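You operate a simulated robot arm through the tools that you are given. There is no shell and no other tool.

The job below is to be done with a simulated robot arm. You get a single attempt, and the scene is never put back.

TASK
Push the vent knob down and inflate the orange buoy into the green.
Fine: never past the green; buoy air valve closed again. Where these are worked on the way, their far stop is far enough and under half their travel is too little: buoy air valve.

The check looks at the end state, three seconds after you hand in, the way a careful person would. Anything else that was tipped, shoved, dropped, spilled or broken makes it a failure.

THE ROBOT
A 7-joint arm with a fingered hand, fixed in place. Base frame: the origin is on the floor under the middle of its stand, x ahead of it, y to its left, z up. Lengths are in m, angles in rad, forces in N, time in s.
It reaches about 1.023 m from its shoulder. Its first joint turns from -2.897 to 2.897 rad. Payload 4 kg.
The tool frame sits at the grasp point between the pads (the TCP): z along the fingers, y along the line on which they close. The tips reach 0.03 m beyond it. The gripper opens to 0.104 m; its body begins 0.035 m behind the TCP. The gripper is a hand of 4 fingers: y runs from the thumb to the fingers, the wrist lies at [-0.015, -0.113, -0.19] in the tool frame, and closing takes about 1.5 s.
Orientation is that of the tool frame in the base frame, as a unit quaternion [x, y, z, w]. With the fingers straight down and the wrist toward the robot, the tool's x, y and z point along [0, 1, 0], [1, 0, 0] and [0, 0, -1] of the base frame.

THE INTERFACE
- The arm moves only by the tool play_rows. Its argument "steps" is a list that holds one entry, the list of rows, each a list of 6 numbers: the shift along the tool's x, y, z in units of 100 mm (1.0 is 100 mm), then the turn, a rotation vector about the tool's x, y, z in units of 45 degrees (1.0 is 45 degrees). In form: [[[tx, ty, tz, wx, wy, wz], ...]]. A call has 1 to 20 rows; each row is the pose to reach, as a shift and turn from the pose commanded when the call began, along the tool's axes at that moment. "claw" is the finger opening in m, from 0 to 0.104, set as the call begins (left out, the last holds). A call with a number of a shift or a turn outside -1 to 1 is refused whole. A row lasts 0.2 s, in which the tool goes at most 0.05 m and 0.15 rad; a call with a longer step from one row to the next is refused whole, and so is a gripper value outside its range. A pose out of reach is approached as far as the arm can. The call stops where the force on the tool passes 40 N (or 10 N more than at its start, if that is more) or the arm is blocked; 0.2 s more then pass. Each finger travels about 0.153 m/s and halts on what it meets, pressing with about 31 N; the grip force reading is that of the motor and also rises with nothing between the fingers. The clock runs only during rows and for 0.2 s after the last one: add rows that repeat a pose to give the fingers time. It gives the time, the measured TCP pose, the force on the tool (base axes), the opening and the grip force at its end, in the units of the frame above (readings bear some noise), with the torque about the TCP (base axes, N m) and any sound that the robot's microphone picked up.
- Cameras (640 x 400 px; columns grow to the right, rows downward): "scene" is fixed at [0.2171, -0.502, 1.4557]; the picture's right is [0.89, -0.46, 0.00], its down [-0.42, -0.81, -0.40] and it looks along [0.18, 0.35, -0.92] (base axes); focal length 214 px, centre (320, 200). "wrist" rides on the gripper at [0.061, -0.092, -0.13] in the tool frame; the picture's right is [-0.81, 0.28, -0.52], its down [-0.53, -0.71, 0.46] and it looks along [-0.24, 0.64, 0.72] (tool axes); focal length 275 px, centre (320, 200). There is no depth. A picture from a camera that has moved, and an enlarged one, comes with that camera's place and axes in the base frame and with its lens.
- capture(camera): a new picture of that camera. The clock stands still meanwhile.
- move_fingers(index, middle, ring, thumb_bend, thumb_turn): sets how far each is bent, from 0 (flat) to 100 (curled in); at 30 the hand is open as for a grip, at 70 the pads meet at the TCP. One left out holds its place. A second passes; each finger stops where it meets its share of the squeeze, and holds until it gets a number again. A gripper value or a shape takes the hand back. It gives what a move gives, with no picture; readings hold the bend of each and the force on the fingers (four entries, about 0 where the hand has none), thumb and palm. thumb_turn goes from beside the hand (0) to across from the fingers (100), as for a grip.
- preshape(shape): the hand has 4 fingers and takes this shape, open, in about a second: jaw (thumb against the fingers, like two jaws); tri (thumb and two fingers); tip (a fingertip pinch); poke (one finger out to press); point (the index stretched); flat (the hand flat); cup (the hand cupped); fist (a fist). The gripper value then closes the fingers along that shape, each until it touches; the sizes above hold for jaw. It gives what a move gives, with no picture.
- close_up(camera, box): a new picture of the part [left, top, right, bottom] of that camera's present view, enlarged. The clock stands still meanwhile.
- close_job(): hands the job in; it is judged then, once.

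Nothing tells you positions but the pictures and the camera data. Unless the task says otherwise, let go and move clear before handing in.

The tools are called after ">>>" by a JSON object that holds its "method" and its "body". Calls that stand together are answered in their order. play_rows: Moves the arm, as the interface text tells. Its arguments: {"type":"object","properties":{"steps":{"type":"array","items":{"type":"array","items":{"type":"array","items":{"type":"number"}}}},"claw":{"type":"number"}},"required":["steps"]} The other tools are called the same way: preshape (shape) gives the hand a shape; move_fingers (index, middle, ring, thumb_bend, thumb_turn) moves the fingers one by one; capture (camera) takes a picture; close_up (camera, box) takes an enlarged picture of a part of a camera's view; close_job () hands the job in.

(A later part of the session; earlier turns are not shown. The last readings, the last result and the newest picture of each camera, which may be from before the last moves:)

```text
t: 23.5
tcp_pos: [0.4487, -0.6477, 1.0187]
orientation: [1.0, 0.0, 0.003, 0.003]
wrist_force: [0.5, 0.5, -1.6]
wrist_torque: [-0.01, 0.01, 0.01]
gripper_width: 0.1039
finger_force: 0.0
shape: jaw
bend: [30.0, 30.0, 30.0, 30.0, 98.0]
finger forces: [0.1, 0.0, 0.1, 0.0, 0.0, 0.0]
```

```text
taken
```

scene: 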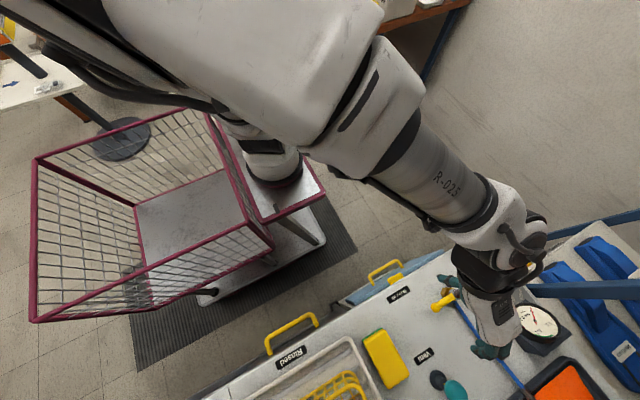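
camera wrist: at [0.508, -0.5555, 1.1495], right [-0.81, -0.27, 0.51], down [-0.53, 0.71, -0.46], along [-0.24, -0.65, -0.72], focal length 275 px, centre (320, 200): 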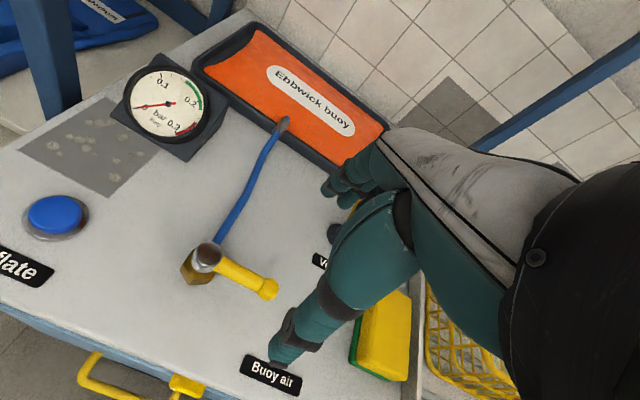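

The lever tip appears exactly where predicted. I'll lower the hand around it.

>>> {"method": "play_rows", "body": {"steps": [[[0, 0, 0.25, 0, 0, 0], [0, 0, 0.5, 0, 0, 0], [0, 0, 0.75, 0, 0, 0], [0, 0, 1.0, 0, 0, 0]]]}}

>>> {"method": "capture", "body": {"camera": "wrist"}}

>>> {"method": "close_up", "body": {"camera": "scene", "box": [380, 230, 580, 390]}}

```text
t: 24.5
tcp_pos: [0.4502, -0.6493, 0.9217]
orientation: [1.0, 0.0, 0.004, 0.004]
wrist_force: [0.9, 0.1, 0.1]
wrist_torque: [-0.03, 0.01, 0.0]
gripper_width: 0.1039
finger_force: 0.0
shape: jaw
bend: [30.0, 30.0, 30.0, 30.0, 98.0]
finger forces: [0.0, 0.0, 0.0, 0.0, 0.0, 0.0]
```

```text
taken
camera wrist: at [0.5085, -0.5567, 1.0511], right [-0.81, -0.27, 0.51], down [-0.53, 0.71, -0.46], along [-0.24, -0.65, -0.72], focal length 275 px, centre (320, 200)
```

wrist: 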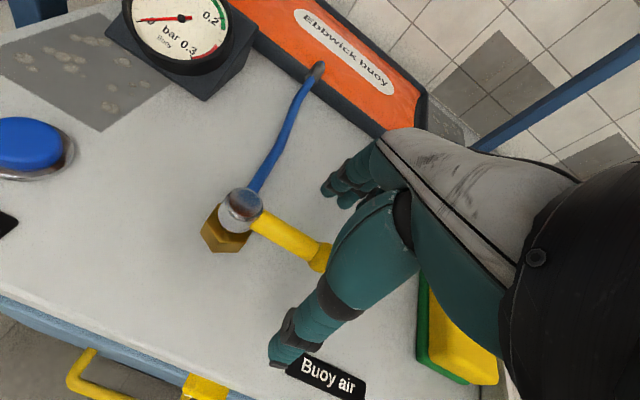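

```text
2.50 times, centred on (480, 310) of scene
camera zoom: at [0.2171, -0.502, 1.4557], right [0.89, -0.46, 0.0], down [-0.42, -0.81, -0.4], along [0.18, 0.35, -0.92], focal length 536 px, centre (-80, -75)
```

zoom: 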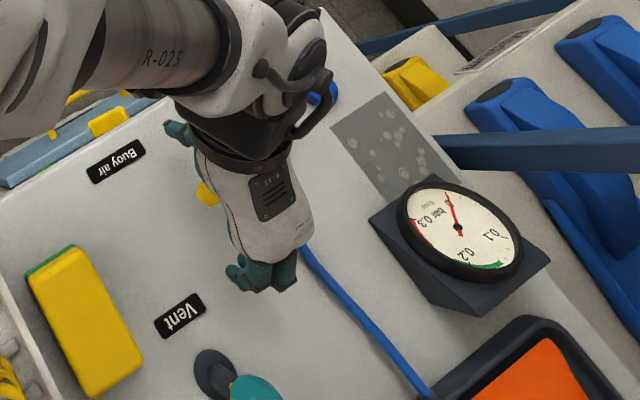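

The hand straddles the lever and both cameras can see the gauge. I'll lower slightly, then bring the thumb toward the lever to test turning it toward −y.

>>> {"method": "play_rows", "body": {"steps": [[[0, 0, 0.12, 0, 0, 0], [0, 0.15, 0.12, 0, 0, 0], [0, 0.3, 0.12, 0, 0, 0], [0, 0.35, 0.12, 0, 0, 0], [0, 0.4, 0.12, 0, 0, 0]]]}}

>>> {"method": "capture", "body": {"camera": "wrist"}}

>>> {"method": "close_up", "body": {"camera": "scene", "box": [380, 230, 580, 390]}}

```text
t: 25.7
tcp_pos: [0.4484, -0.6898, 0.9071]
orientation: [1.0, 0.0, 0.003, 0.003]
wrist_force: [0.1, 1.9, 0.2]
wrist_torque: [-0.04, 0.01, 0.02]
gripper_width: 0.104
finger_force: 0.0
shape: jaw
bend: [30.0, 30.0, 30.0, 28.0, 97.0]
finger forces: [0.1, 0.0, 0.0, 0.0, 1.6, 0.0]
```

```text
taken
camera wrist: at [0.5089, -0.5975, 1.0389], right [-0.81, -0.27, 0.51], down [-0.53, 0.71, -0.46], along [-0.24, -0.65, -0.72], focal length 275 px, centre (320, 200)
```

wrist: 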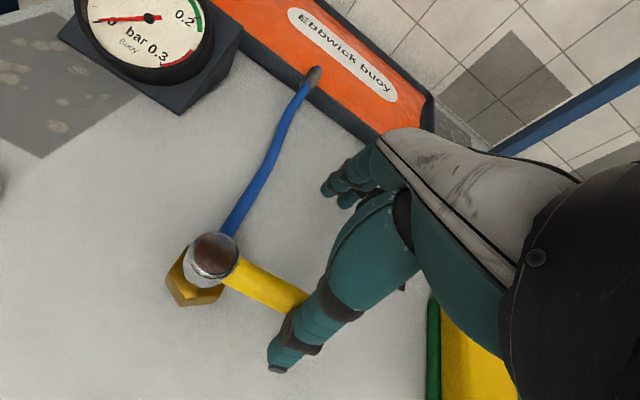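

```text
2.50 times, centred on (480, 310) of scene
camera zoom: at [0.2171, -0.502, 1.4557], right [0.89, -0.46, 0.0], down [-0.42, -0.81, -0.4], along [0.18, 0.35, -0.92], focal length 536 px, centre (-80, -75)
```

zoom: 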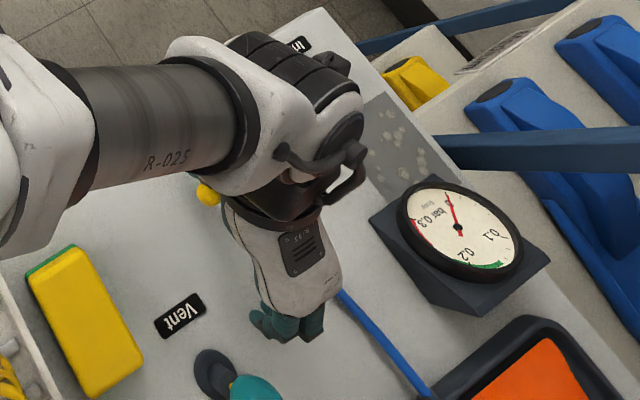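

The thumb is now touching the lever at 1.6 N. I'll push a few millimetres and see whether it turns.

>>> {"method": "play_rows", "body": {"steps": [[[0, 0.03, 0, 0, 0, 0], [0, 0.06, 0, 0, 0, 0], [0, 0.09, 0, 0, 0, 0], [0, 0.12, 0, 0, 0, 0]]]}}

>>> {"method": "capture", "body": {"camera": "wrist"}}

```text
t: 26.7
tcp_pos: [0.4486, -0.7014, 0.9092]
orientation: [1.0, 0.0, 0.004, 0.003]
wrist_force: [0.3, 10.4, 0.4]
wrist_torque: [0.07, 0.01, 0.01]
gripper_width: 0.104
finger_force: 0.1
shape: jaw
bend: [30.0, 30.0, 30.0, 20.0, 97.0]
finger forces: [0.0, 0.0, 0.1, 0.0, 8.6, 0.1]
```

```text
taken
camera wrist: at [0.5087, -0.6086, 1.0401], right [-0.81, -0.27, 0.51], down [-0.53, 0.71, -0.46], along [-0.24, -0.65, -0.72], focal length 275 px, centre (320, 200)
```

wrist: 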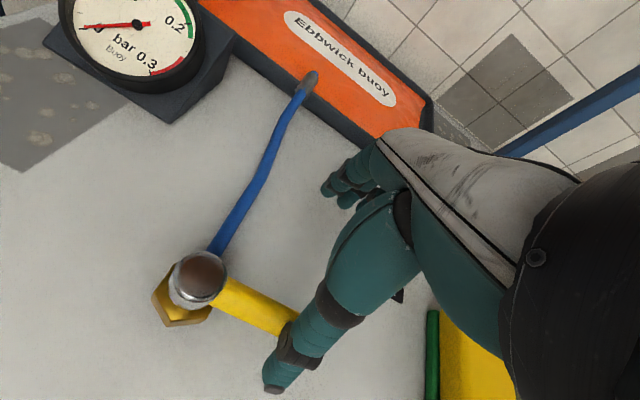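

The lever doesn't yield this way: force is at 10 N and the thumb is giving instead. I'll back off and try the other direction with the fingers.

>>> {"method": "play_rows", "body": {"steps": [[[0, -0.2, 0, 0, 0, 0], [0, -0.45, 0, 0, 0, 0], [0, -0.7, 0, 0, 0, 0], [0, -0.85, 0, 0, 0, 0], [0, -0.92, 0, 0, 0, 0], [0, -0.97, 0, 0, 0, 0]]]}}

>>> {"method": "capture", "body": {"camera": "wrist"}}

>>> {"method": "close_up", "body": {"camera": "scene", "box": [380, 230, 580, 390]}}

```text
t: 28.1
tcp_pos: [0.448, -0.6043, 0.9093]
orientation: [1.0, -0.001, 0.003, 0.003]
wrist_force: [-0.4, -0.3, -0.5]
wrist_torque: [0.01, -0.01, 0.0]
gripper_width: 0.1038
finger_force: 0.1
shape: jaw
bend: [30.0, 30.0, 30.0, 30.0, 97.0]
finger forces: [0.9, 0.0, 0.0, 0.0, 0.1, 0.0]
```

```text
taken
camera wrist: at [0.5083, -0.5126, 1.0395], right [-0.81, -0.27, 0.51], down [-0.53, 0.71, -0.46], along [-0.24, -0.65, -0.72], focal length 275 px, centre (320, 200)
```

wrist: 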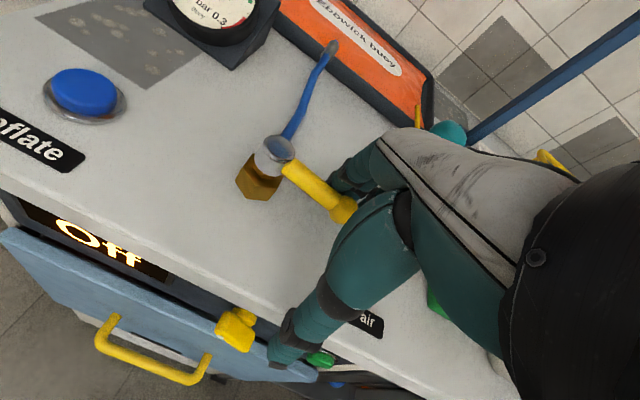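

```text
2.50 times, centred on (480, 310) of scene
camera zoom: at [0.2171, -0.502, 1.4557], right [0.89, -0.46, 0.0], down [-0.42, -0.81, -0.4], along [0.18, 0.35, -0.92], focal length 536 px, centre (-80, -75)
```

zoom: 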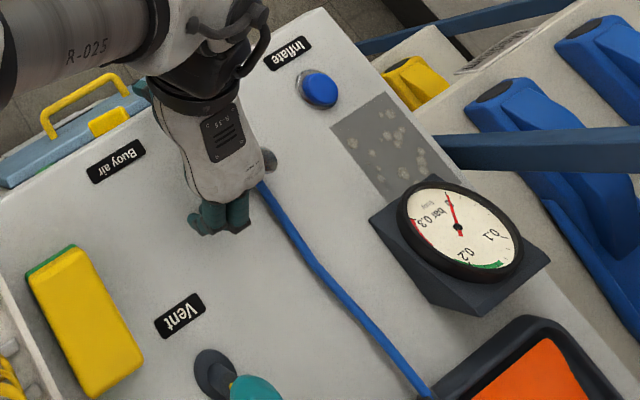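

There's an illuminated "Off" display on the bench front, plus coloured parts below. I'll look closer before continuing.

>>> {"method": "close_up", "body": {"camera": "wrist", "box": [0, 180, 220, 400]}}

>>> {"method": "close_up", "body": {"camera": "wrist", "box": [200, 280, 440, 400]}}

>>> {"method": "close_up", "body": {"camera": "scene", "box": [320, 220, 480, 320]}}

```text
1.82 times, centred on (110, 290) of wrist
camera zoom: at [0.5083, -0.5126, 1.0395], right [-0.81, -0.27, 0.51], down [-0.53, 0.71, -0.46], along [-0.24, -0.65, -0.72], focal length 500 px, centre (702, 36)
```

zoom: 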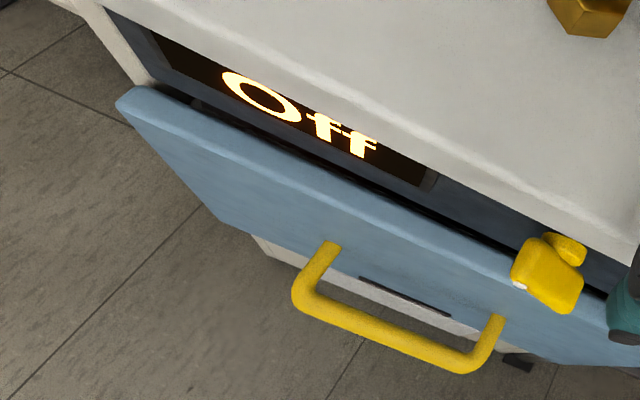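

```text
2.67 times, centred on (320, 340) of wrist
camera zoom: at [0.5083, -0.5126, 1.0395], right [-0.81, -0.27, 0.51], down [-0.53, 0.71, -0.46], along [-0.24, -0.65, -0.72], focal length 734 px, centre (320, -173)
```

zoom: 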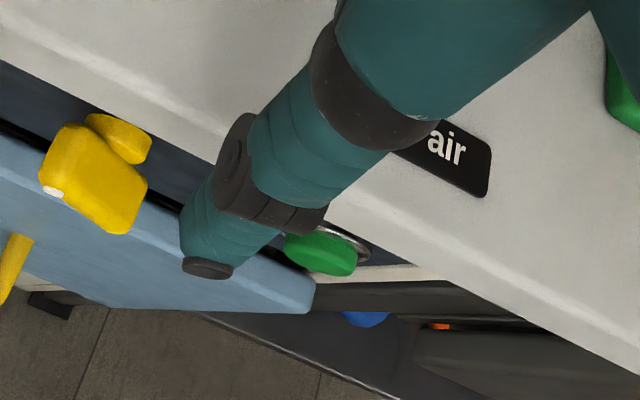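

```text
4.00 times, centred on (400, 270) of scene
camera zoom: at [0.2171, -0.502, 1.4557], right [0.89, -0.46, 0.0], down [-0.42, -0.81, -0.4], along [0.18, 0.35, -0.92], focal length 858 px, centre (0, -80)
```

zoom: 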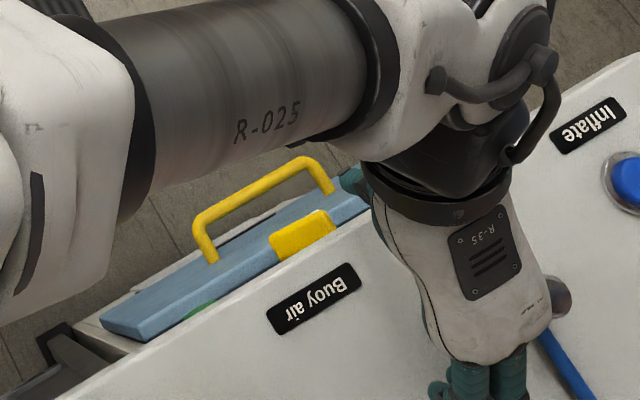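

That looks like a separate appliance (door, latch, green button), so I'll leave it alone. The index is now touching the lever's far side, and I'll pull gently toward +y.

>>> {"method": "play_rows", "body": {"steps": [[[0, -0.04, 0, 0, 0, 0], [0, -0.08, 0, 0, 0, 0], [0, -0.12, 0, 0, 0, 0]]]}}

>>> {"method": "capture", "body": {"camera": "wrist"}}

```text
t: 28.9
tcp_pos: [0.4489, -0.5929, 0.9073]
orientation: [1.0, 0.0, 0.002, 0.003]
wrist_force: [-0.1, -1.2, -0.2]
wrist_torque: [-0.05, 0.0, 0.01]
gripper_width: 0.1036
finger_force: 0.0
shape: jaw
bend: [29.0, 30.0, 30.0, 30.0, 97.0]
finger forces: [0.9, 0.0, 0.0, 0.1, 0.0, 0.0]
```

```text
taken
camera wrist: at [0.5079, -0.5005, 1.0393], right [-0.81, -0.27, 0.51], down [-0.53, 0.71, -0.46], along [-0.24, -0.65, -0.72], focal length 275 px, centre (320, 200)
```

wrist: 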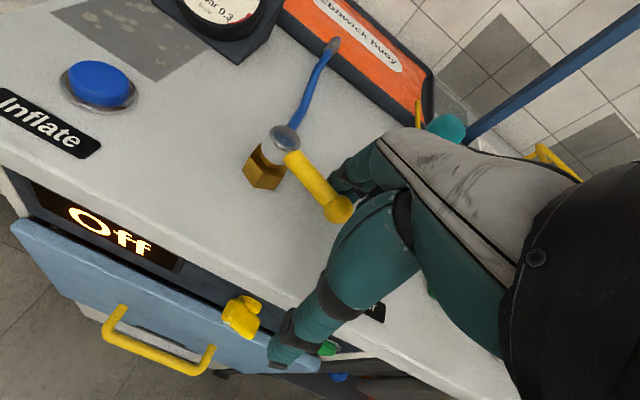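

The lever turns easily toward +y at about 1 N, so that's the opening direction. I'll follow the arc with the contact a bit further out on the lever and check the gauge partway.

>>> {"method": "play_rows", "body": {"steps": [[[-0.09, -0.02, 0, 0, 0, 0], [-0.18, -0.06, 0, 0, 0, 0], [-0.17, -0.12, 0, 0, 0, 0], [-0.16, -0.18, 0, 0, 0, 0], [-0.14, -0.24, 0, 0, 0, 0], [-0.12, -0.29, 0, 0, 0, 0]]]}}

>>> {"method": "capture", "body": {"camera": "wrist"}}

>>> {"method": "close_up", "body": {"camera": "scene", "box": [380, 230, 580, 390]}}

```text
t: 30.3
tcp_pos: [0.4361, -0.5645, 0.9084]
orientation: [1.0, -0.001, 0.004, 0.002]
wrist_force: [0.3, -1.2, 0.2]
wrist_torque: [-0.01, 0.02, -0.02]
gripper_width: 0.1038
finger_force: 0.1
shape: jaw
bend: [30.0, 30.0, 30.0, 30.0, 97.0]
finger forces: [0.6, 0.0, 0.1, 0.0, 0.1, 0.1]
```

```text
taken
camera wrist: at [0.496, -0.4724, 1.0386], right [-0.81, -0.27, 0.51], down [-0.53, 0.71, -0.46], along [-0.24, -0.65, -0.72], focal length 275 px, centre (320, 200)
```

wrist: 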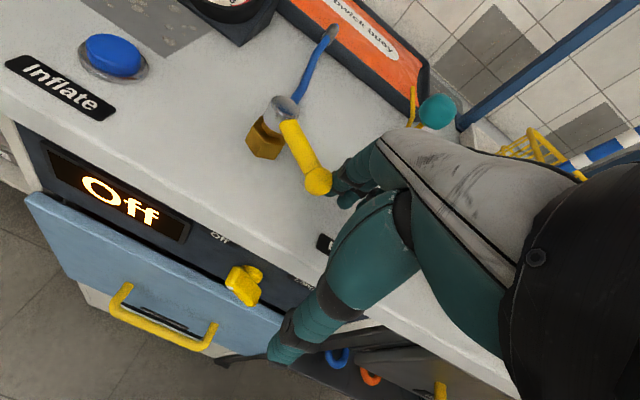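

```text
2.50 times, centred on (480, 310) of scene
camera zoom: at [0.2171, -0.502, 1.4557], right [0.89, -0.46, 0.0], down [-0.42, -0.81, -0.4], along [0.18, 0.35, -0.92], focal length 536 px, centre (-80, -75)
```

zoom: 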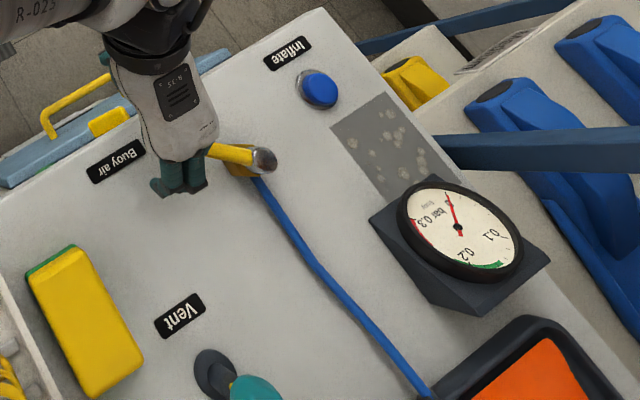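

The gauge is still 0 and the lever is about 45° open. I'll continue the arc toward its far stop.

>>> {"method": "play_rows", "body": {"steps": [[[0.04, -0.06, 0, 0, 0, 0], [0.09, -0.12, 0, 0, 0, 0], [0.146, -0.173, 0, 0, 0, 0], [0.2, -0.21, 0, 0, 0, 0], [0.25, -0.235, 0, 0, 0, 0], [0.308, -0.256, 0, 0, 0, 0]]]}}

>>> {"method": "capture", "body": {"camera": "wrist"}}

>>> {"method": "close_up", "body": {"camera": "scene", "box": [380, 230, 580, 390]}}

```text
t: 31.7
tcp_pos: [0.4682, -0.5375, 0.9078]
orientation: [1.0, 0.001, 0.003, 0.003]
wrist_force: [-0.5, 0.4, 0.0]
wrist_torque: [-0.04, 0.0, -0.04]
gripper_width: 0.1042
finger_force: 0.1
shape: jaw
bend: [30.0, 30.0, 30.0, 30.0, 97.0]
finger forces: [0.5, 0.0, 0.1, 0.0, 0.0, 0.0]
```

```text
taken
camera wrist: at [0.5271, -0.4455, 1.0391], right [-0.81, -0.27, 0.51], down [-0.53, 0.71, -0.46], along [-0.24, -0.65, -0.72], focal length 275 px, centre (320, 200)
```

wrist: 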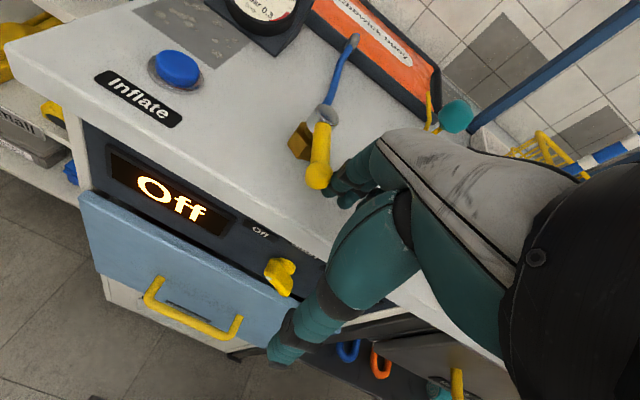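

```text
2.50 times, centred on (480, 310) of scene
camera zoom: at [0.2171, -0.502, 1.4557], right [0.89, -0.46, 0.0], down [-0.42, -0.81, -0.4], along [0.18, 0.35, -0.92], focal length 536 px, centre (-80, -75)
```

zoom: 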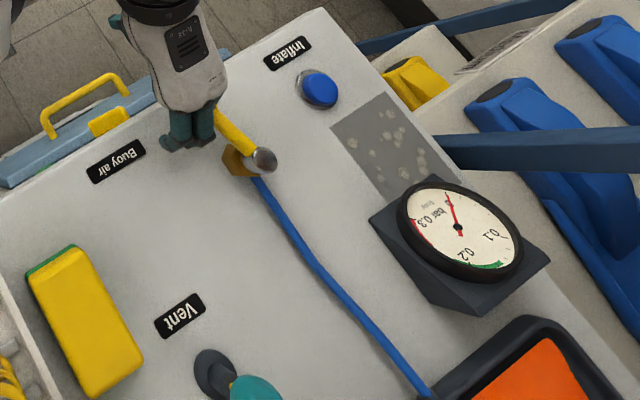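

The lever is at roughly 78° with no stop felt yet. I'll nudge it further in +x toward its stop.

>>> {"method": "play_rows", "body": {"steps": [[[0.04, 0, 0, 0, 0, 0], [0.08, 0, 0, 0, 0, 0], [0.12, 0, 0, 0, 0, 0], [0.16, 0, 0, 0, 0, 0]]]}}

>>> {"method": "capture", "body": {"camera": "wrist"}}

>>> {"method": "close_up", "body": {"camera": "scene", "box": [380, 230, 580, 390]}}

```text
t: 32.7
tcp_pos: [0.4831, -0.5385, 0.9076]
orientation: [1.0, -0.003, 0.002, 0.002]
wrist_force: [-18.4, 3.3, 3.9]
wrist_torque: [-0.19, 0.07, -0.89]
gripper_width: 0.104
finger_force: 0.1
shape: jaw
bend: [30.0, 30.0, 30.0, 30.0, 97.0]
finger forces: [17.3, 0.1, 0.0, 0.1, 0.0, 0.1]
```

```text
taken
camera wrist: at [0.5424, -0.4468, 1.0387], right [-0.81, -0.27, 0.51], down [-0.53, 0.71, -0.46], along [-0.24, -0.65, -0.72], focal length 275 px, centre (320, 200)
```

wrist: 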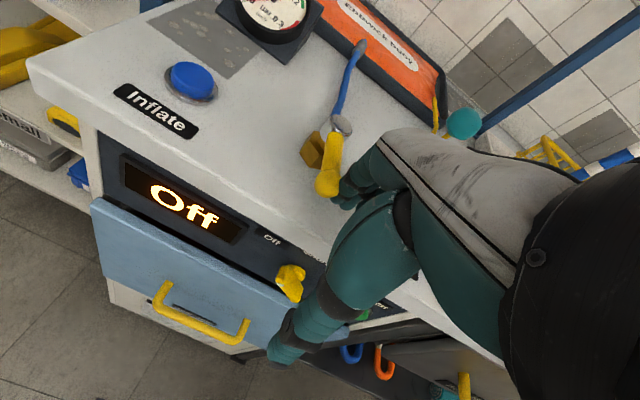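

```text
2.50 times, centred on (480, 310) of scene
camera zoom: at [0.2171, -0.502, 1.4557], right [0.89, -0.46, 0.0], down [-0.42, -0.81, -0.4], along [0.18, 0.35, -0.92], focal length 536 px, centre (-80, -75)
```

zoom: 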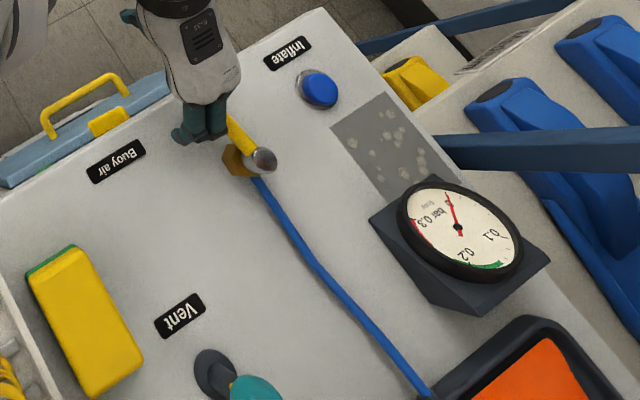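

The lever hit its far stop at about 90° and 18 N, and the gauge is still 0. I'll release, back off, rise and shape the hand for poking the button.

>>> {"method": "play_rows", "body": {"steps": [[[-0.15, 0, 0, 0, 0, 0], [-0.25, 0, 0, 0, 0, 0], [-0.25, 0, -0.3, 0, 0, 0], [-0.25, 0, -0.6, 0, 0, 0], [-0.25, 0, -1.0, 0, 0, 0]]]}}

>>> {"method": "preshape", "body": {"shape": "poke"}}

>>> {"method": "capture", "body": {"camera": "wrist"}}

>>> {"method": "close_up", "body": {"camera": "scene", "box": [380, 200, 600, 376]}}

```text
t: 33.9
tcp_pos: [0.4566, -0.5379, 1.0082]
orientation: [1.0, -0.001, 0.004, 0.003]
wrist_force: [-0.2, 0.5, -0.6]
wrist_torque: [-0.01, 0.0, 0.02]
gripper_width: 0.104
finger_force: 0.1
shape: jaw
bend: [30.0, 30.0, 30.0, 30.0, 97.0]
finger forces: [0.1, 0.0, 0.0, 0.1, 0.0, 0.0]
```

```text
t: 34.8
tcp_pos: [0.4575, -0.5368, 1.0087]
orientation: [1.0, 0.0, 0.004, 0.003]
wrist_force: [-0.2, -0.5, 0.2]
wrist_torque: [-0.05, 0.03, 0.0]
gripper_width: 0.0
finger_force: 0.1
shape: poke
bend: [70.0, 70.0, 99.0, 100.0, 100.0]
finger forces: [0.1, 0.0, 0.0, 0.1, 0.1, 0.1]
```

```text
taken
camera wrist: at [0.5163, -0.445, 1.1386], right [-0.81, -0.27, 0.51], down [-0.53, 0.71, -0.46], along [-0.24, -0.65, -0.72], focal length 275 px, centre (320, 200)
```

wrist: 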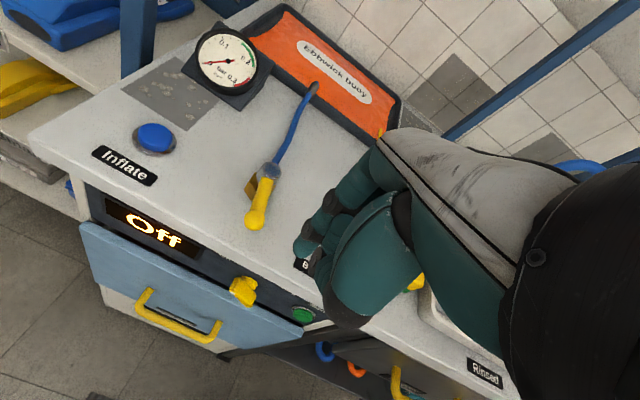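

```text
2.27 times, centred on (490, 288) of scene
camera zoom: at [0.2171, -0.502, 1.4557], right [0.89, -0.46, 0.0], down [-0.42, -0.81, -0.4], along [0.18, 0.35, -0.92], focal length 487 px, centre (-66, 0)
```

zoom: 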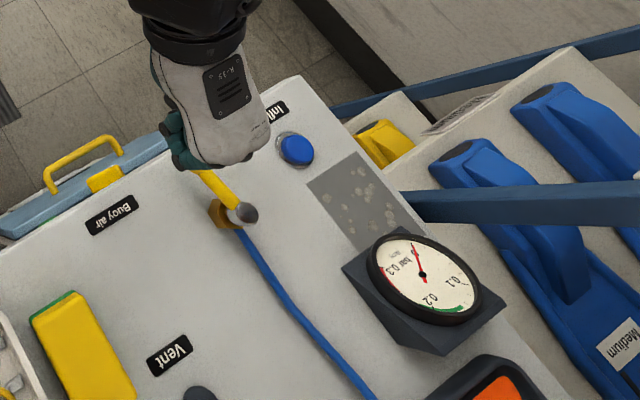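

>>> {"method": "close_up", "body": {"camera": "wrist", "box": [270, 150, 430, 330]}}

>>> {"method": "close_up", "body": {"camera": "scene", "box": [420, 200, 520, 290]}}

```text
2.22 times, centred on (350, 240) of wrist
camera zoom: at [0.5163, -0.445, 1.1386], right [-0.81, -0.27, 0.51], down [-0.53, 0.71, -0.46], along [-0.24, -0.65, -0.72], focal length 612 px, centre (253, 111)
```

zoom: 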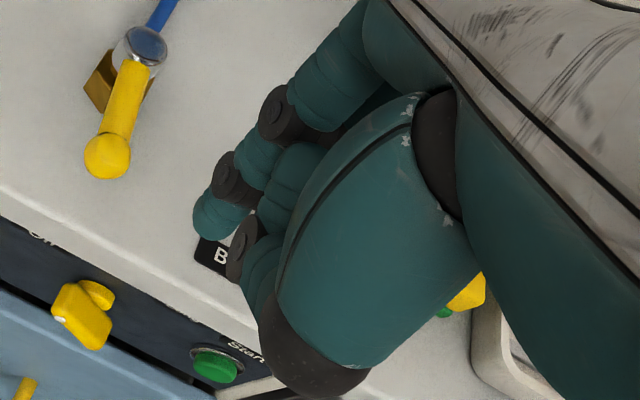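

```text
4.44 times, centred on (470, 245) of scene
camera zoom: at [0.2171, -0.502, 1.4557], right [0.89, -0.46, 0.0], down [-0.42, -0.81, -0.4], along [0.18, 0.35, -0.92], focal length 953 px, centre (-347, 0)
```

zoom: 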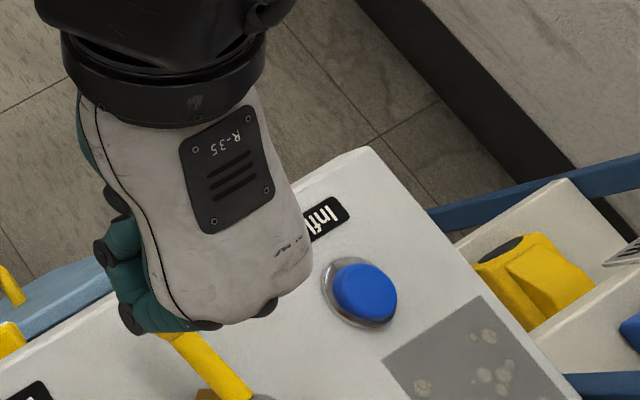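

The poke shape puts the fingertips at about the grasp point, pointing down. I'll move over the inflate button, near (0.620,-0.632), staying high.

>>> {"method": "play_rows", "body": {"steps": [[[0.25, 0.1, 0, 0, 0, 0], [0.5, 0.2, 0, 0, 0, 0], [0.75, 0.35, 0, 0, 0, 0], [0.95, 0.5, 0, 0, 0, 0]]]}}

>>> {"method": "play_rows", "body": {"steps": [[[0.3, 0.15, 0, 0, 0, 0], [0.5, 0.3, 0, 0, 0, 0], [0.675, 0.447, 0, 0, 0, 0]]]}}

>>> {"method": "capture", "body": {"camera": "wrist"}}

>>> {"method": "capture", "body": {"camera": "scene"}}

```text
t: 35.8
tcp_pos: [0.553, -0.5877, 1.0094]
orientation: [1.0, 0.0, 0.003, 0.004]
wrist_force: [0.6, 0.2, 0.5]
wrist_torque: [-0.03, 0.0, 0.0]
gripper_width: 0.0002
finger_force: 0.1
shape: poke
bend: [70.0, 70.0, 99.0, 100.0, 100.0]
finger forces: [0.0, 0.0, 0.0, 0.1, 0.1, 0.0]
```

```text
t: 36.6
tcp_pos: [0.6208, -0.6315, 1.0089]
orientation: [1.0, 0.0, 0.002, 0.003]
wrist_force: [0.2, 0.6, -0.6]
wrist_torque: [0.01, 0.05, 0.0]
gripper_width: 0.0
finger_force: 0.0
shape: poke
bend: [70.0, 70.0, 99.0, 100.0, 100.0]
finger forces: [0.0, 0.1, 0.0, 0.1, 0.0, 0.0]
```

```text
taken
camera wrist: at [0.6803, -0.54, 1.14], right [-0.81, -0.27, 0.51], down [-0.53, 0.71, -0.46], along [-0.24, -0.65, -0.72], focal length 275 px, centre (320, 200)
```

wrist: 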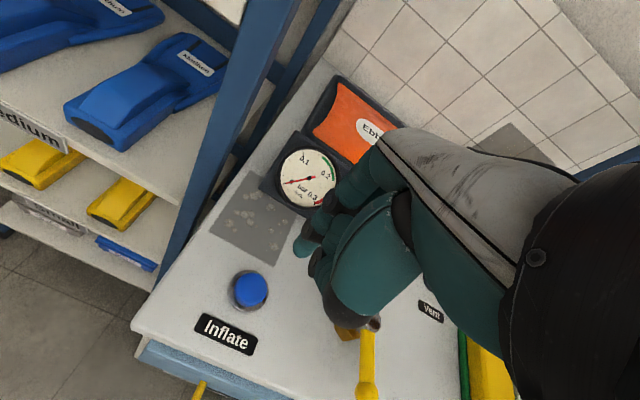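

```text
taken
```

scene: 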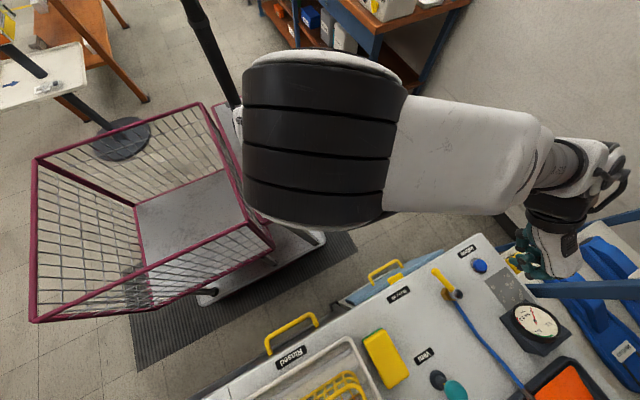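

The button is just below, slightly to +x, so I'll shift 4 mm and descend to just above it. The gauge is visible from the scene camera.

>>> {"method": "play_rows", "body": {"steps": [[[0.02, 0, 0.2, 0, 0, 0], [0.04, 0, 0.45, 0, 0, 0], [0.04, 0, 0.65, 0, 0, 0], [0.04, 0, 0.8, 0, 0, 0]]]}}

>>> {"method": "capture", "body": {"camera": "wrist"}}

>>> {"method": "close_up", "body": {"camera": "scene", "box": [440, 220, 600, 380]}}

```text
t: 37.6
tcp_pos: [0.6268, -0.6327, 0.929]
orientation: [1.0, 0.0, 0.003, 0.003]
wrist_force: [0.7, 0.1, -0.2]
wrist_torque: [-0.01, 0.01, 0.01]
gripper_width: 0.0001
finger_force: 0.0
shape: poke
bend: [70.0, 70.0, 99.0, 100.0, 100.0]
finger forces: [0.0, 0.0, 0.0, 0.1, 0.1, 0.0]
```

```text
taken
camera wrist: at [0.6855, -0.5406, 1.0602], right [-0.81, -0.27, 0.51], down [-0.53, 0.71, -0.46], along [-0.24, -0.65, -0.72], focal length 275 px, centre (320, 200)
```

wrist: 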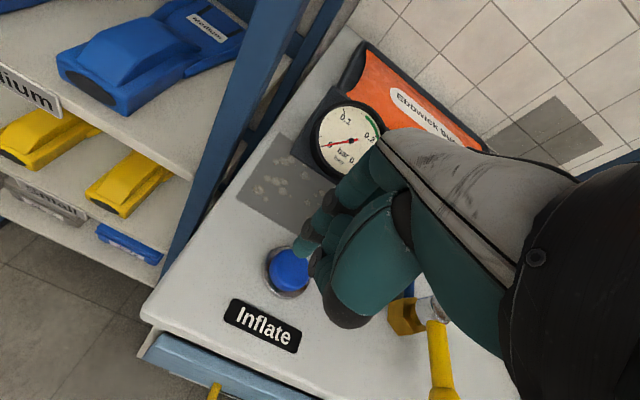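

```text
2.50 times, centred on (520, 300) of scene
camera zoom: at [0.2171, -0.502, 1.4557], right [0.89, -0.46, 0.0], down [-0.42, -0.81, -0.4], along [0.18, 0.35, -0.92], focal length 536 px, centre (-180, -50)
```

zoom: 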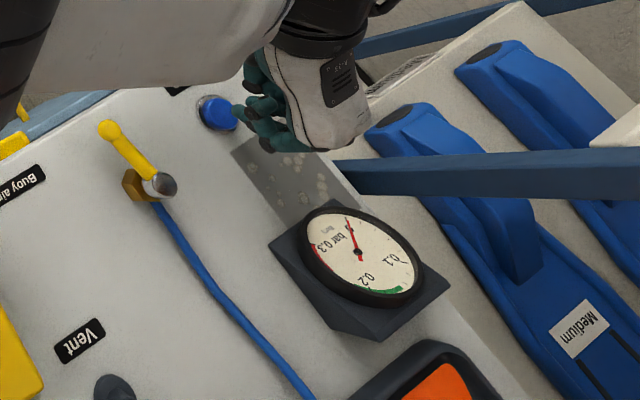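

>>> {"method": "close_up", "body": {"camera": "wrist", "box": [230, 190, 390, 340]}}

>>> {"method": "close_up", "body": {"camera": "scene", "box": [470, 230, 550, 290]}}

```text
2.67 times, centred on (310, 265) of wrist
camera zoom: at [0.6855, -0.5406, 1.0602], right [-0.81, -0.27, 0.51], down [-0.53, 0.71, -0.46], along [-0.24, -0.65, -0.72], focal length 734 px, centre (347, 27)
```

zoom: 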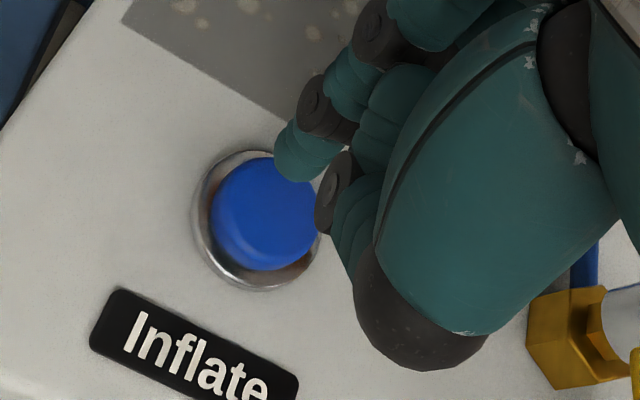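

```text
6.67 times, centred on (510, 260) of scene
camera zoom: at [0.2171, -0.502, 1.4557], right [0.89, -0.46, 0.0], down [-0.42, -0.81, -0.4], along [0.18, 0.35, -0.92], focal length 1430 px, centre (-947, -200)
```

zoom: 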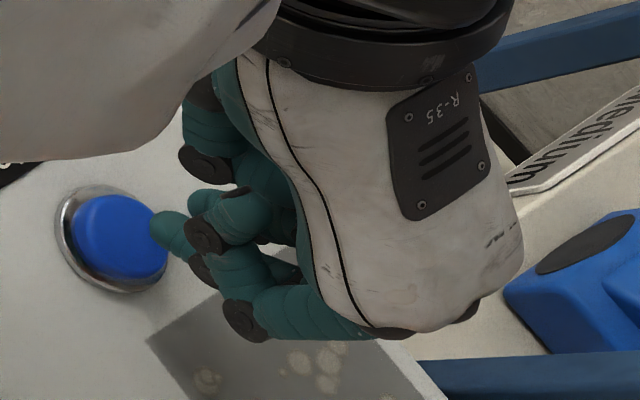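

The fingertip looks to be about 1 cm above the button and roughly 1 cm toward −y of its centre. I'll shift +y 8 mm, then descend in small steps while checking the gauge.

>>> {"method": "play_rows", "body": {"steps": [[[0, -0.08, 0, 0, 0, 0], [0, -0.08, 0.03, 0, 0, 0], [0, -0.08, 0.06, 0, 0, 0]]]}}

>>> {"method": "close_up", "body": {"camera": "wrist", "box": [230, 100, 430, 340]}}

>>> {"method": "close_up", "body": {"camera": "scene", "box": [470, 230, 590, 370]}}

```text
t: 38.4
tcp_pos: [0.6257, -0.6246, 0.9244]
orientation: [1.0, 0.0, 0.004, 0.002]
wrist_force: [-0.4, -0.1, -0.4]
wrist_torque: [-0.04, 0.01, 0.0]
gripper_width: 0.0
finger_force: 0.0
shape: poke
bend: [70.0, 70.0, 99.0, 100.0, 100.0]
finger forces: [0.0, 0.0, 0.0, 0.0, 0.0, 0.0]
```

```text
1.67 times, centred on (330, 220) of wrist
camera zoom: at [0.6855, -0.5322, 1.0545], right [-0.81, -0.27, 0.51], down [-0.53, 0.71, -0.46], along [-0.24, -0.65, -0.72], focal length 459 px, centre (303, 167)
```

zoom: 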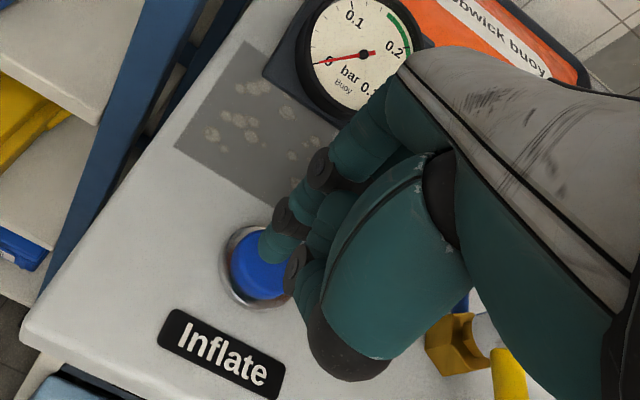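

```text
2.86 times, centred on (530, 300) of scene
camera zoom: at [0.2171, -0.502, 1.4557], right [0.89, -0.46, 0.0], down [-0.42, -0.81, -0.4], along [0.18, 0.35, -0.92], focal length 613 px, centre (-280, -86)
```

zoom: 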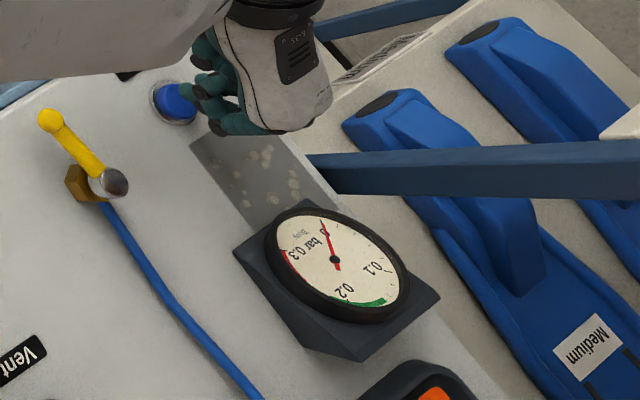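

The fingertip is over the button. I'll keep descending in small steps until I feel contact.

>>> {"method": "play_rows", "body": {"steps": [[[0, 0, 0.03, 0, 0, 0], [0, 0, 0.06, 0, 0, 0], [0, 0, 0.09, 0, 0, 0]]]}}

>>> {"method": "close_up", "body": {"camera": "wrist", "box": [230, 100, 430, 340]}}

```text
t: 39.2
tcp_pos: [0.6256, -0.6242, 0.9135]
orientation: [1.0, 0.001, 0.003, 0.003]
wrist_force: [0.8, 0.1, -0.6]
wrist_torque: [0.0, 0.0, -0.01]
gripper_width: 0.0
finger_force: 0.0
shape: poke
bend: [70.0, 70.0, 99.0, 100.0, 100.0]
finger forces: [0.0, 0.0, 0.1, 0.1, 0.0, 0.0]
```

```text
1.67 times, centred on (330, 220) of wrist
camera zoom: at [0.6845, -0.5323, 1.0451], right [-0.81, -0.27, 0.51], down [-0.53, 0.71, -0.46], along [-0.24, -0.65, -0.72], focal length 459 px, centre (303, 167)
```

zoom: 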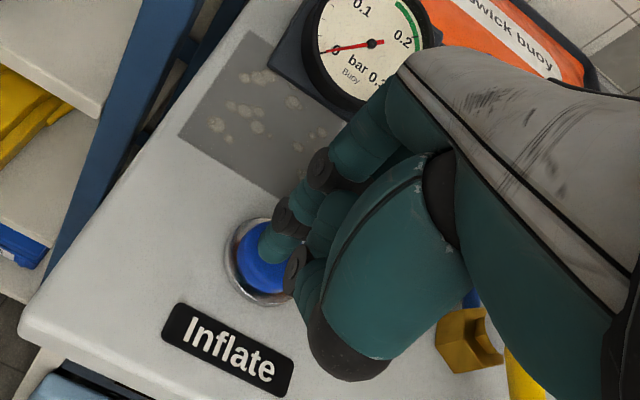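

>>> {"method": "play_rows", "body": {"steps": [[[0, 0, 0.03, 0, 0, 0], [0, 0, 0.06, 0, 0, 0]]]}}

>>> {"method": "close_up", "body": {"camera": "wrist", "box": [230, 100, 430, 340]}}

```text
t: 39.8
tcp_pos: [0.6244, -0.6242, 0.9087]
orientation: [1.0, 0.0, 0.003, 0.003]
wrist_force: [-0.6, -0.5, 0.0]
wrist_torque: [0.01, 0.0, -0.01]
gripper_width: 0.0
finger_force: 0.1
shape: poke
bend: [70.0, 70.0, 99.0, 100.0, 100.0]
finger forces: [0.1, 0.0, 0.0, 0.0, 0.0, 0.1]
```

```text
1.67 times, centred on (330, 220) of wrist
camera zoom: at [0.6844, -0.5324, 1.0392], right [-0.81, -0.27, 0.51], down [-0.53, 0.71, -0.46], along [-0.24, -0.65, -0.72], focal length 459 px, centre (303, 167)
```

zoom: 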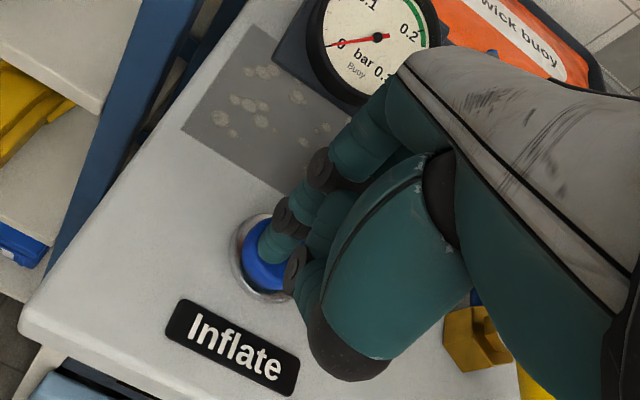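

There's no contact yet. I'll keep going in 2 mm steps.

>>> {"method": "play_rows", "body": {"steps": [[[0, 0, 0.02, 0, 0, 0], [0, 0, 0.04, 0, 0, 0]]]}}

>>> {"method": "close_up", "body": {"camera": "wrist", "box": [230, 100, 430, 340]}}

```text
t: 40.4
tcp_pos: [0.6258, -0.6244, 0.9046]
orientation: [1.0, 0.0, 0.004, 0.003]
wrist_force: [0.7, 0.3, 0.1]
wrist_torque: [0.04, -0.02, -0.03]
gripper_width: 0.0001
finger_force: 0.0
shape: poke
bend: [70.0, 70.0, 99.0, 100.0, 100.0]
finger forces: [0.0, 0.0, 0.1, 0.0, 0.0, 0.0]
```

```text
1.67 times, centred on (330, 220) of wrist
camera zoom: at [0.6851, -0.5321, 1.0357], right [-0.81, -0.27, 0.51], down [-0.53, 0.71, -0.46], along [-0.24, -0.65, -0.72], focal length 459 px, centre (303, 167)
```

zoom: 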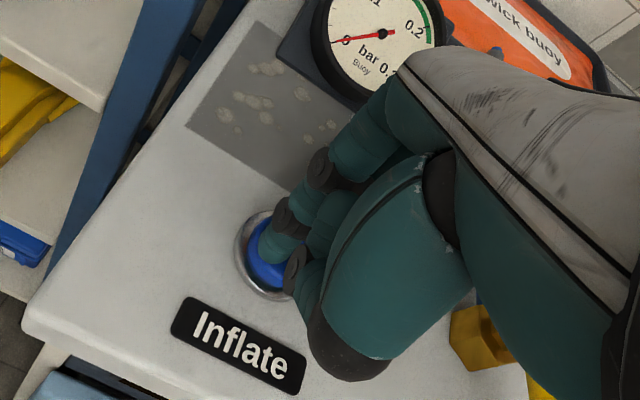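

>>> {"method": "play_rows", "body": {"steps": [[[0, 0, 0.02, 0, 0, 0], [0, 0, 0.04, 0, 0, 0]]]}}

>>> {"method": "close_up", "body": {"camera": "scene", "box": [470, 230, 590, 370]}}

```text
t: 41.0
tcp_pos: [0.6257, -0.6241, 0.9005]
orientation: [1.0, 0.0, 0.003, 0.004]
wrist_force: [1.2, -0.8, 0.9]
wrist_torque: [0.02, 0.04, 0.01]
gripper_width: 0.0001
finger_force: 0.1
shape: poke
bend: [70.0, 70.0, 99.0, 100.0, 100.0]
finger forces: [0.1, 1.9, 0.0, 0.1, 0.0, 0.0]
```

```text
2.86 times, centred on (530, 300) of scene
camera zoom: at [0.2171, -0.502, 1.4557], right [0.89, -0.46, 0.0], down [-0.42, -0.81, -0.4], along [0.18, 0.35, -0.92], focal length 613 px, centre (-280, -86)
```

zoom: 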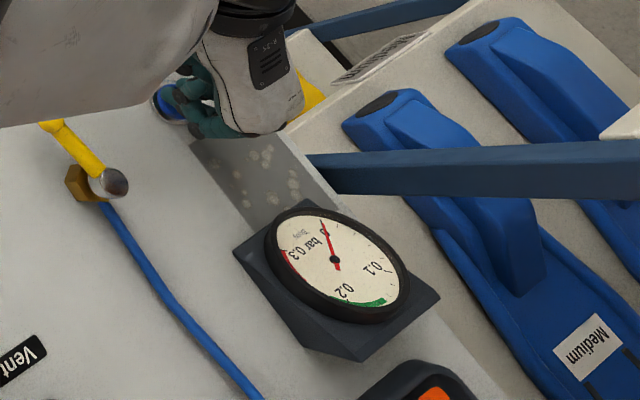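

I have first contact at about 2 N and the gauge is still 0. I'll press in 1–2 mm steps and check the gauge each time.

>>> {"method": "play_rows", "body": {"steps": [[[0, 0, 0.02, 0, 0, 0]]]}}

>>> {"method": "close_up", "body": {"camera": "wrist", "box": [230, 100, 430, 340]}}

```text
t: 41.4
tcp_pos: [0.6255, -0.6249, 0.8992]
orientation: [1.0, 0.0, 0.004, 0.004]
wrist_force: [0.8, 0.4, 2.3]
wrist_torque: [0.0, 0.01, 0.02]
gripper_width: 0.0
finger_force: 0.1
shape: poke
bend: [70.0, 70.0, 99.0, 100.0, 100.0]
finger forces: [0.0, 2.9, 0.0, 0.0, 0.0, 0.0]
heard: click
```

```text
1.67 times, centred on (330, 220) of wrist
camera zoom: at [0.6844, -0.5322, 1.0296], right [-0.81, -0.27, 0.51], down [-0.53, 0.71, -0.46], along [-0.24, -0.65, -0.72], focal length 459 px, centre (303, 167)
```

zoom: 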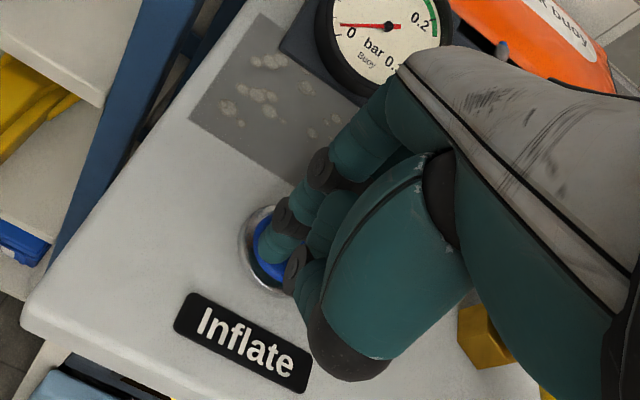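

I heard a click and the needle is beginning to move. I'll check the gauge closely.

>>> {"method": "close_up", "body": {"camera": "scene", "box": [490, 280, 590, 370]}}

```text
4.44 times, centred on (540, 325) of scene
camera zoom: at [0.2171, -0.502, 1.4557], right [0.89, -0.46, 0.0], down [-0.42, -0.81, -0.4], along [0.18, 0.35, -0.92], focal length 953 px, centre (-658, -356)
```

zoom: 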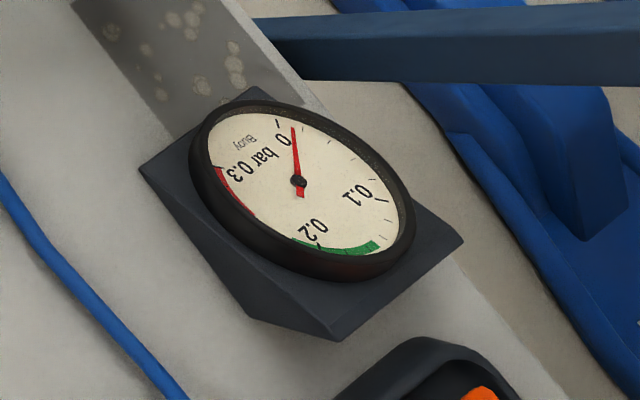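

The needle moved to about 0.015. I'll hold the button for one short row to measure the rate.

>>> {"method": "play_rows", "body": {"steps": [[[0, 0, 0, 0, 0, 0]]]}}

>>> {"method": "close_up", "body": {"camera": "scene", "box": [490, 280, 590, 370]}}

```text
t: 41.8
tcp_pos: [0.6242, -0.6256, 0.8994]
orientation: [1.0, 0.0, 0.004, 0.003]
wrist_force: [1.4, -0.7, 3.4]
wrist_torque: [-0.03, 0.0, -0.04]
gripper_width: 0.0001
finger_force: 0.1
shape: poke
bend: [70.0, 70.0, 99.0, 100.0, 100.0]
finger forces: [0.0, 3.1, 0.0, 0.0, 0.0, 0.0]
```

```text
4.44 times, centred on (540, 325) of scene
camera zoom: at [0.2171, -0.502, 1.4557], right [0.89, -0.46, 0.0], down [-0.42, -0.81, -0.4], along [0.18, 0.35, -0.92], focal length 953 px, centre (-658, -356)
```

zoom: 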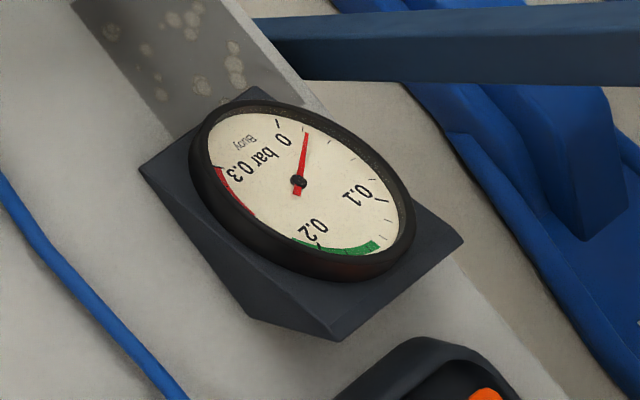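

The rate is about 0.04 bar/s. I'll test releasing now, while pressure is low, to see whether the button is momentary.

>>> {"method": "play_rows", "body": {"steps": [[[0, 0, -0.05, 0, 0, 0]]]}}

>>> {"method": "close_up", "body": {"camera": "scene", "box": [490, 280, 590, 370]}}

>>> {"method": "play_rows", "body": {"steps": [[[0, 0, 0, 0, 0, 0]]]}}

>>> {"method": "close_up", "body": {"camera": "scene", "box": [490, 280, 590, 370]}}

```text
t: 42.2
tcp_pos: [0.6246, -0.6234, 0.9026]
orientation: [1.0, 0.0, 0.003, 0.003]
wrist_force: [0.6, 0.1, -0.3]
wrist_torque: [0.02, -0.01, 0.02]
gripper_width: 0.0
finger_force: 0.0
shape: poke
bend: [70.0, 70.0, 99.0, 100.0, 100.0]
finger forces: [0.1, 0.5, 0.0, 0.0, 0.0, 0.0]
```

```text
4.44 times, centred on (540, 325) of scene
camera zoom: at [0.2171, -0.502, 1.4557], right [0.89, -0.46, 0.0], down [-0.42, -0.81, -0.4], along [0.18, 0.35, -0.92], focal length 953 px, centre (-658, -356)
```

zoom: 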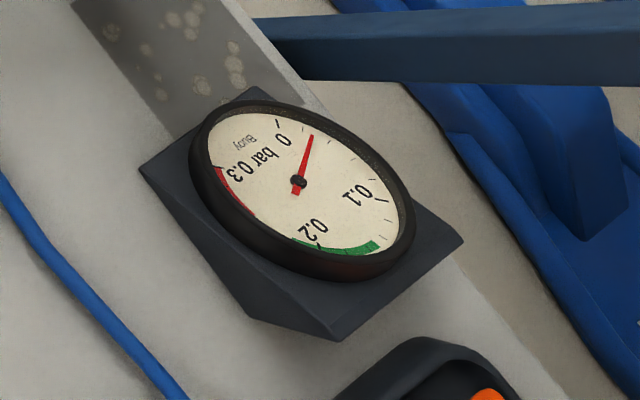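

```text
t: 42.6
tcp_pos: [0.6263, -0.6247, 0.9048]
orientation: [1.0, 0.0, 0.003, 0.003]
wrist_force: [-0.6, 0.5, 0.7]
wrist_torque: [0.01, -0.06, 0.02]
gripper_width: 0.0
finger_force: 0.0
shape: poke
bend: [70.0, 70.0, 99.0, 100.0, 100.0]
finger forces: [0.1, 0.2, 0.0, 0.0, 0.0, 0.0]
```

```text
4.44 times, centred on (540, 325) of scene
camera zoom: at [0.2171, -0.502, 1.4557], right [0.89, -0.46, 0.0], down [-0.42, -0.81, -0.4], along [0.18, 0.35, -0.92], focal length 953 px, centre (-658, -356)
```

zoom: 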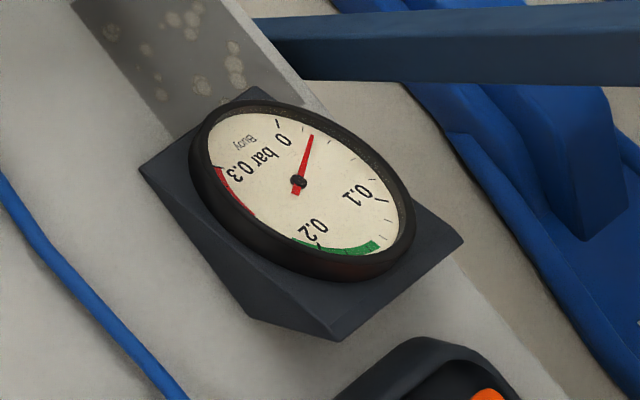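

The button is momentary and the pressure holds at about 0.037, so the vent is sealed. I'll press again and hold for about 1.5 s, then check.

>>> {"method": "play_rows", "body": {"steps": [[[0, 0, 0.055, 0, 0, 0], [0, 0, 0.055, 0, 0, 0], [0, 0, 0.055, 0, 0, 0], [0, 0, 0.055, 0, 0, 0], [0, 0, 0.055, 0, 0, 0], [0, 0, 0.055, 0, 0, 0]]]}}

>>> {"method": "close_up", "body": {"camera": "scene", "box": [490, 280, 590, 370]}}

```text
t: 44.0
tcp_pos: [0.6251, -0.6255, 0.8991]
orientation: [1.0, 0.0, 0.004, 0.004]
wrist_force: [1.3, -0.7, 2.2]
wrist_torque: [-0.03, 0.0, 0.05]
gripper_width: 0.0
finger_force: 0.0
shape: poke
bend: [70.0, 70.0, 99.0, 100.0, 100.0]
finger forces: [0.0, 2.7, 0.0, 0.0, 0.1, 0.0]
heard: click
```

```text
4.44 times, centred on (540, 325) of scene
camera zoom: at [0.2171, -0.502, 1.4557], right [0.89, -0.46, 0.0], down [-0.42, -0.81, -0.4], along [0.18, 0.35, -0.92], focal length 953 px, centre (-658, -356)
```

zoom: 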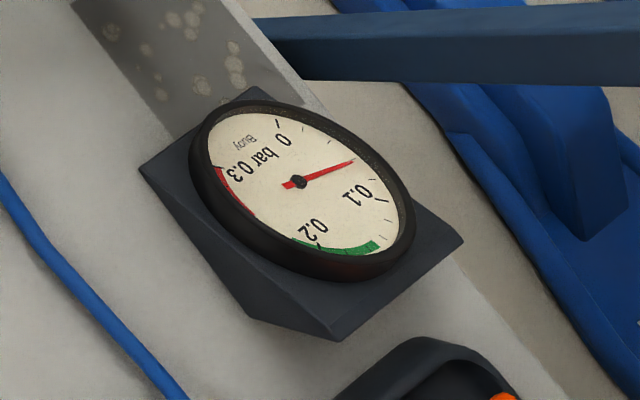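

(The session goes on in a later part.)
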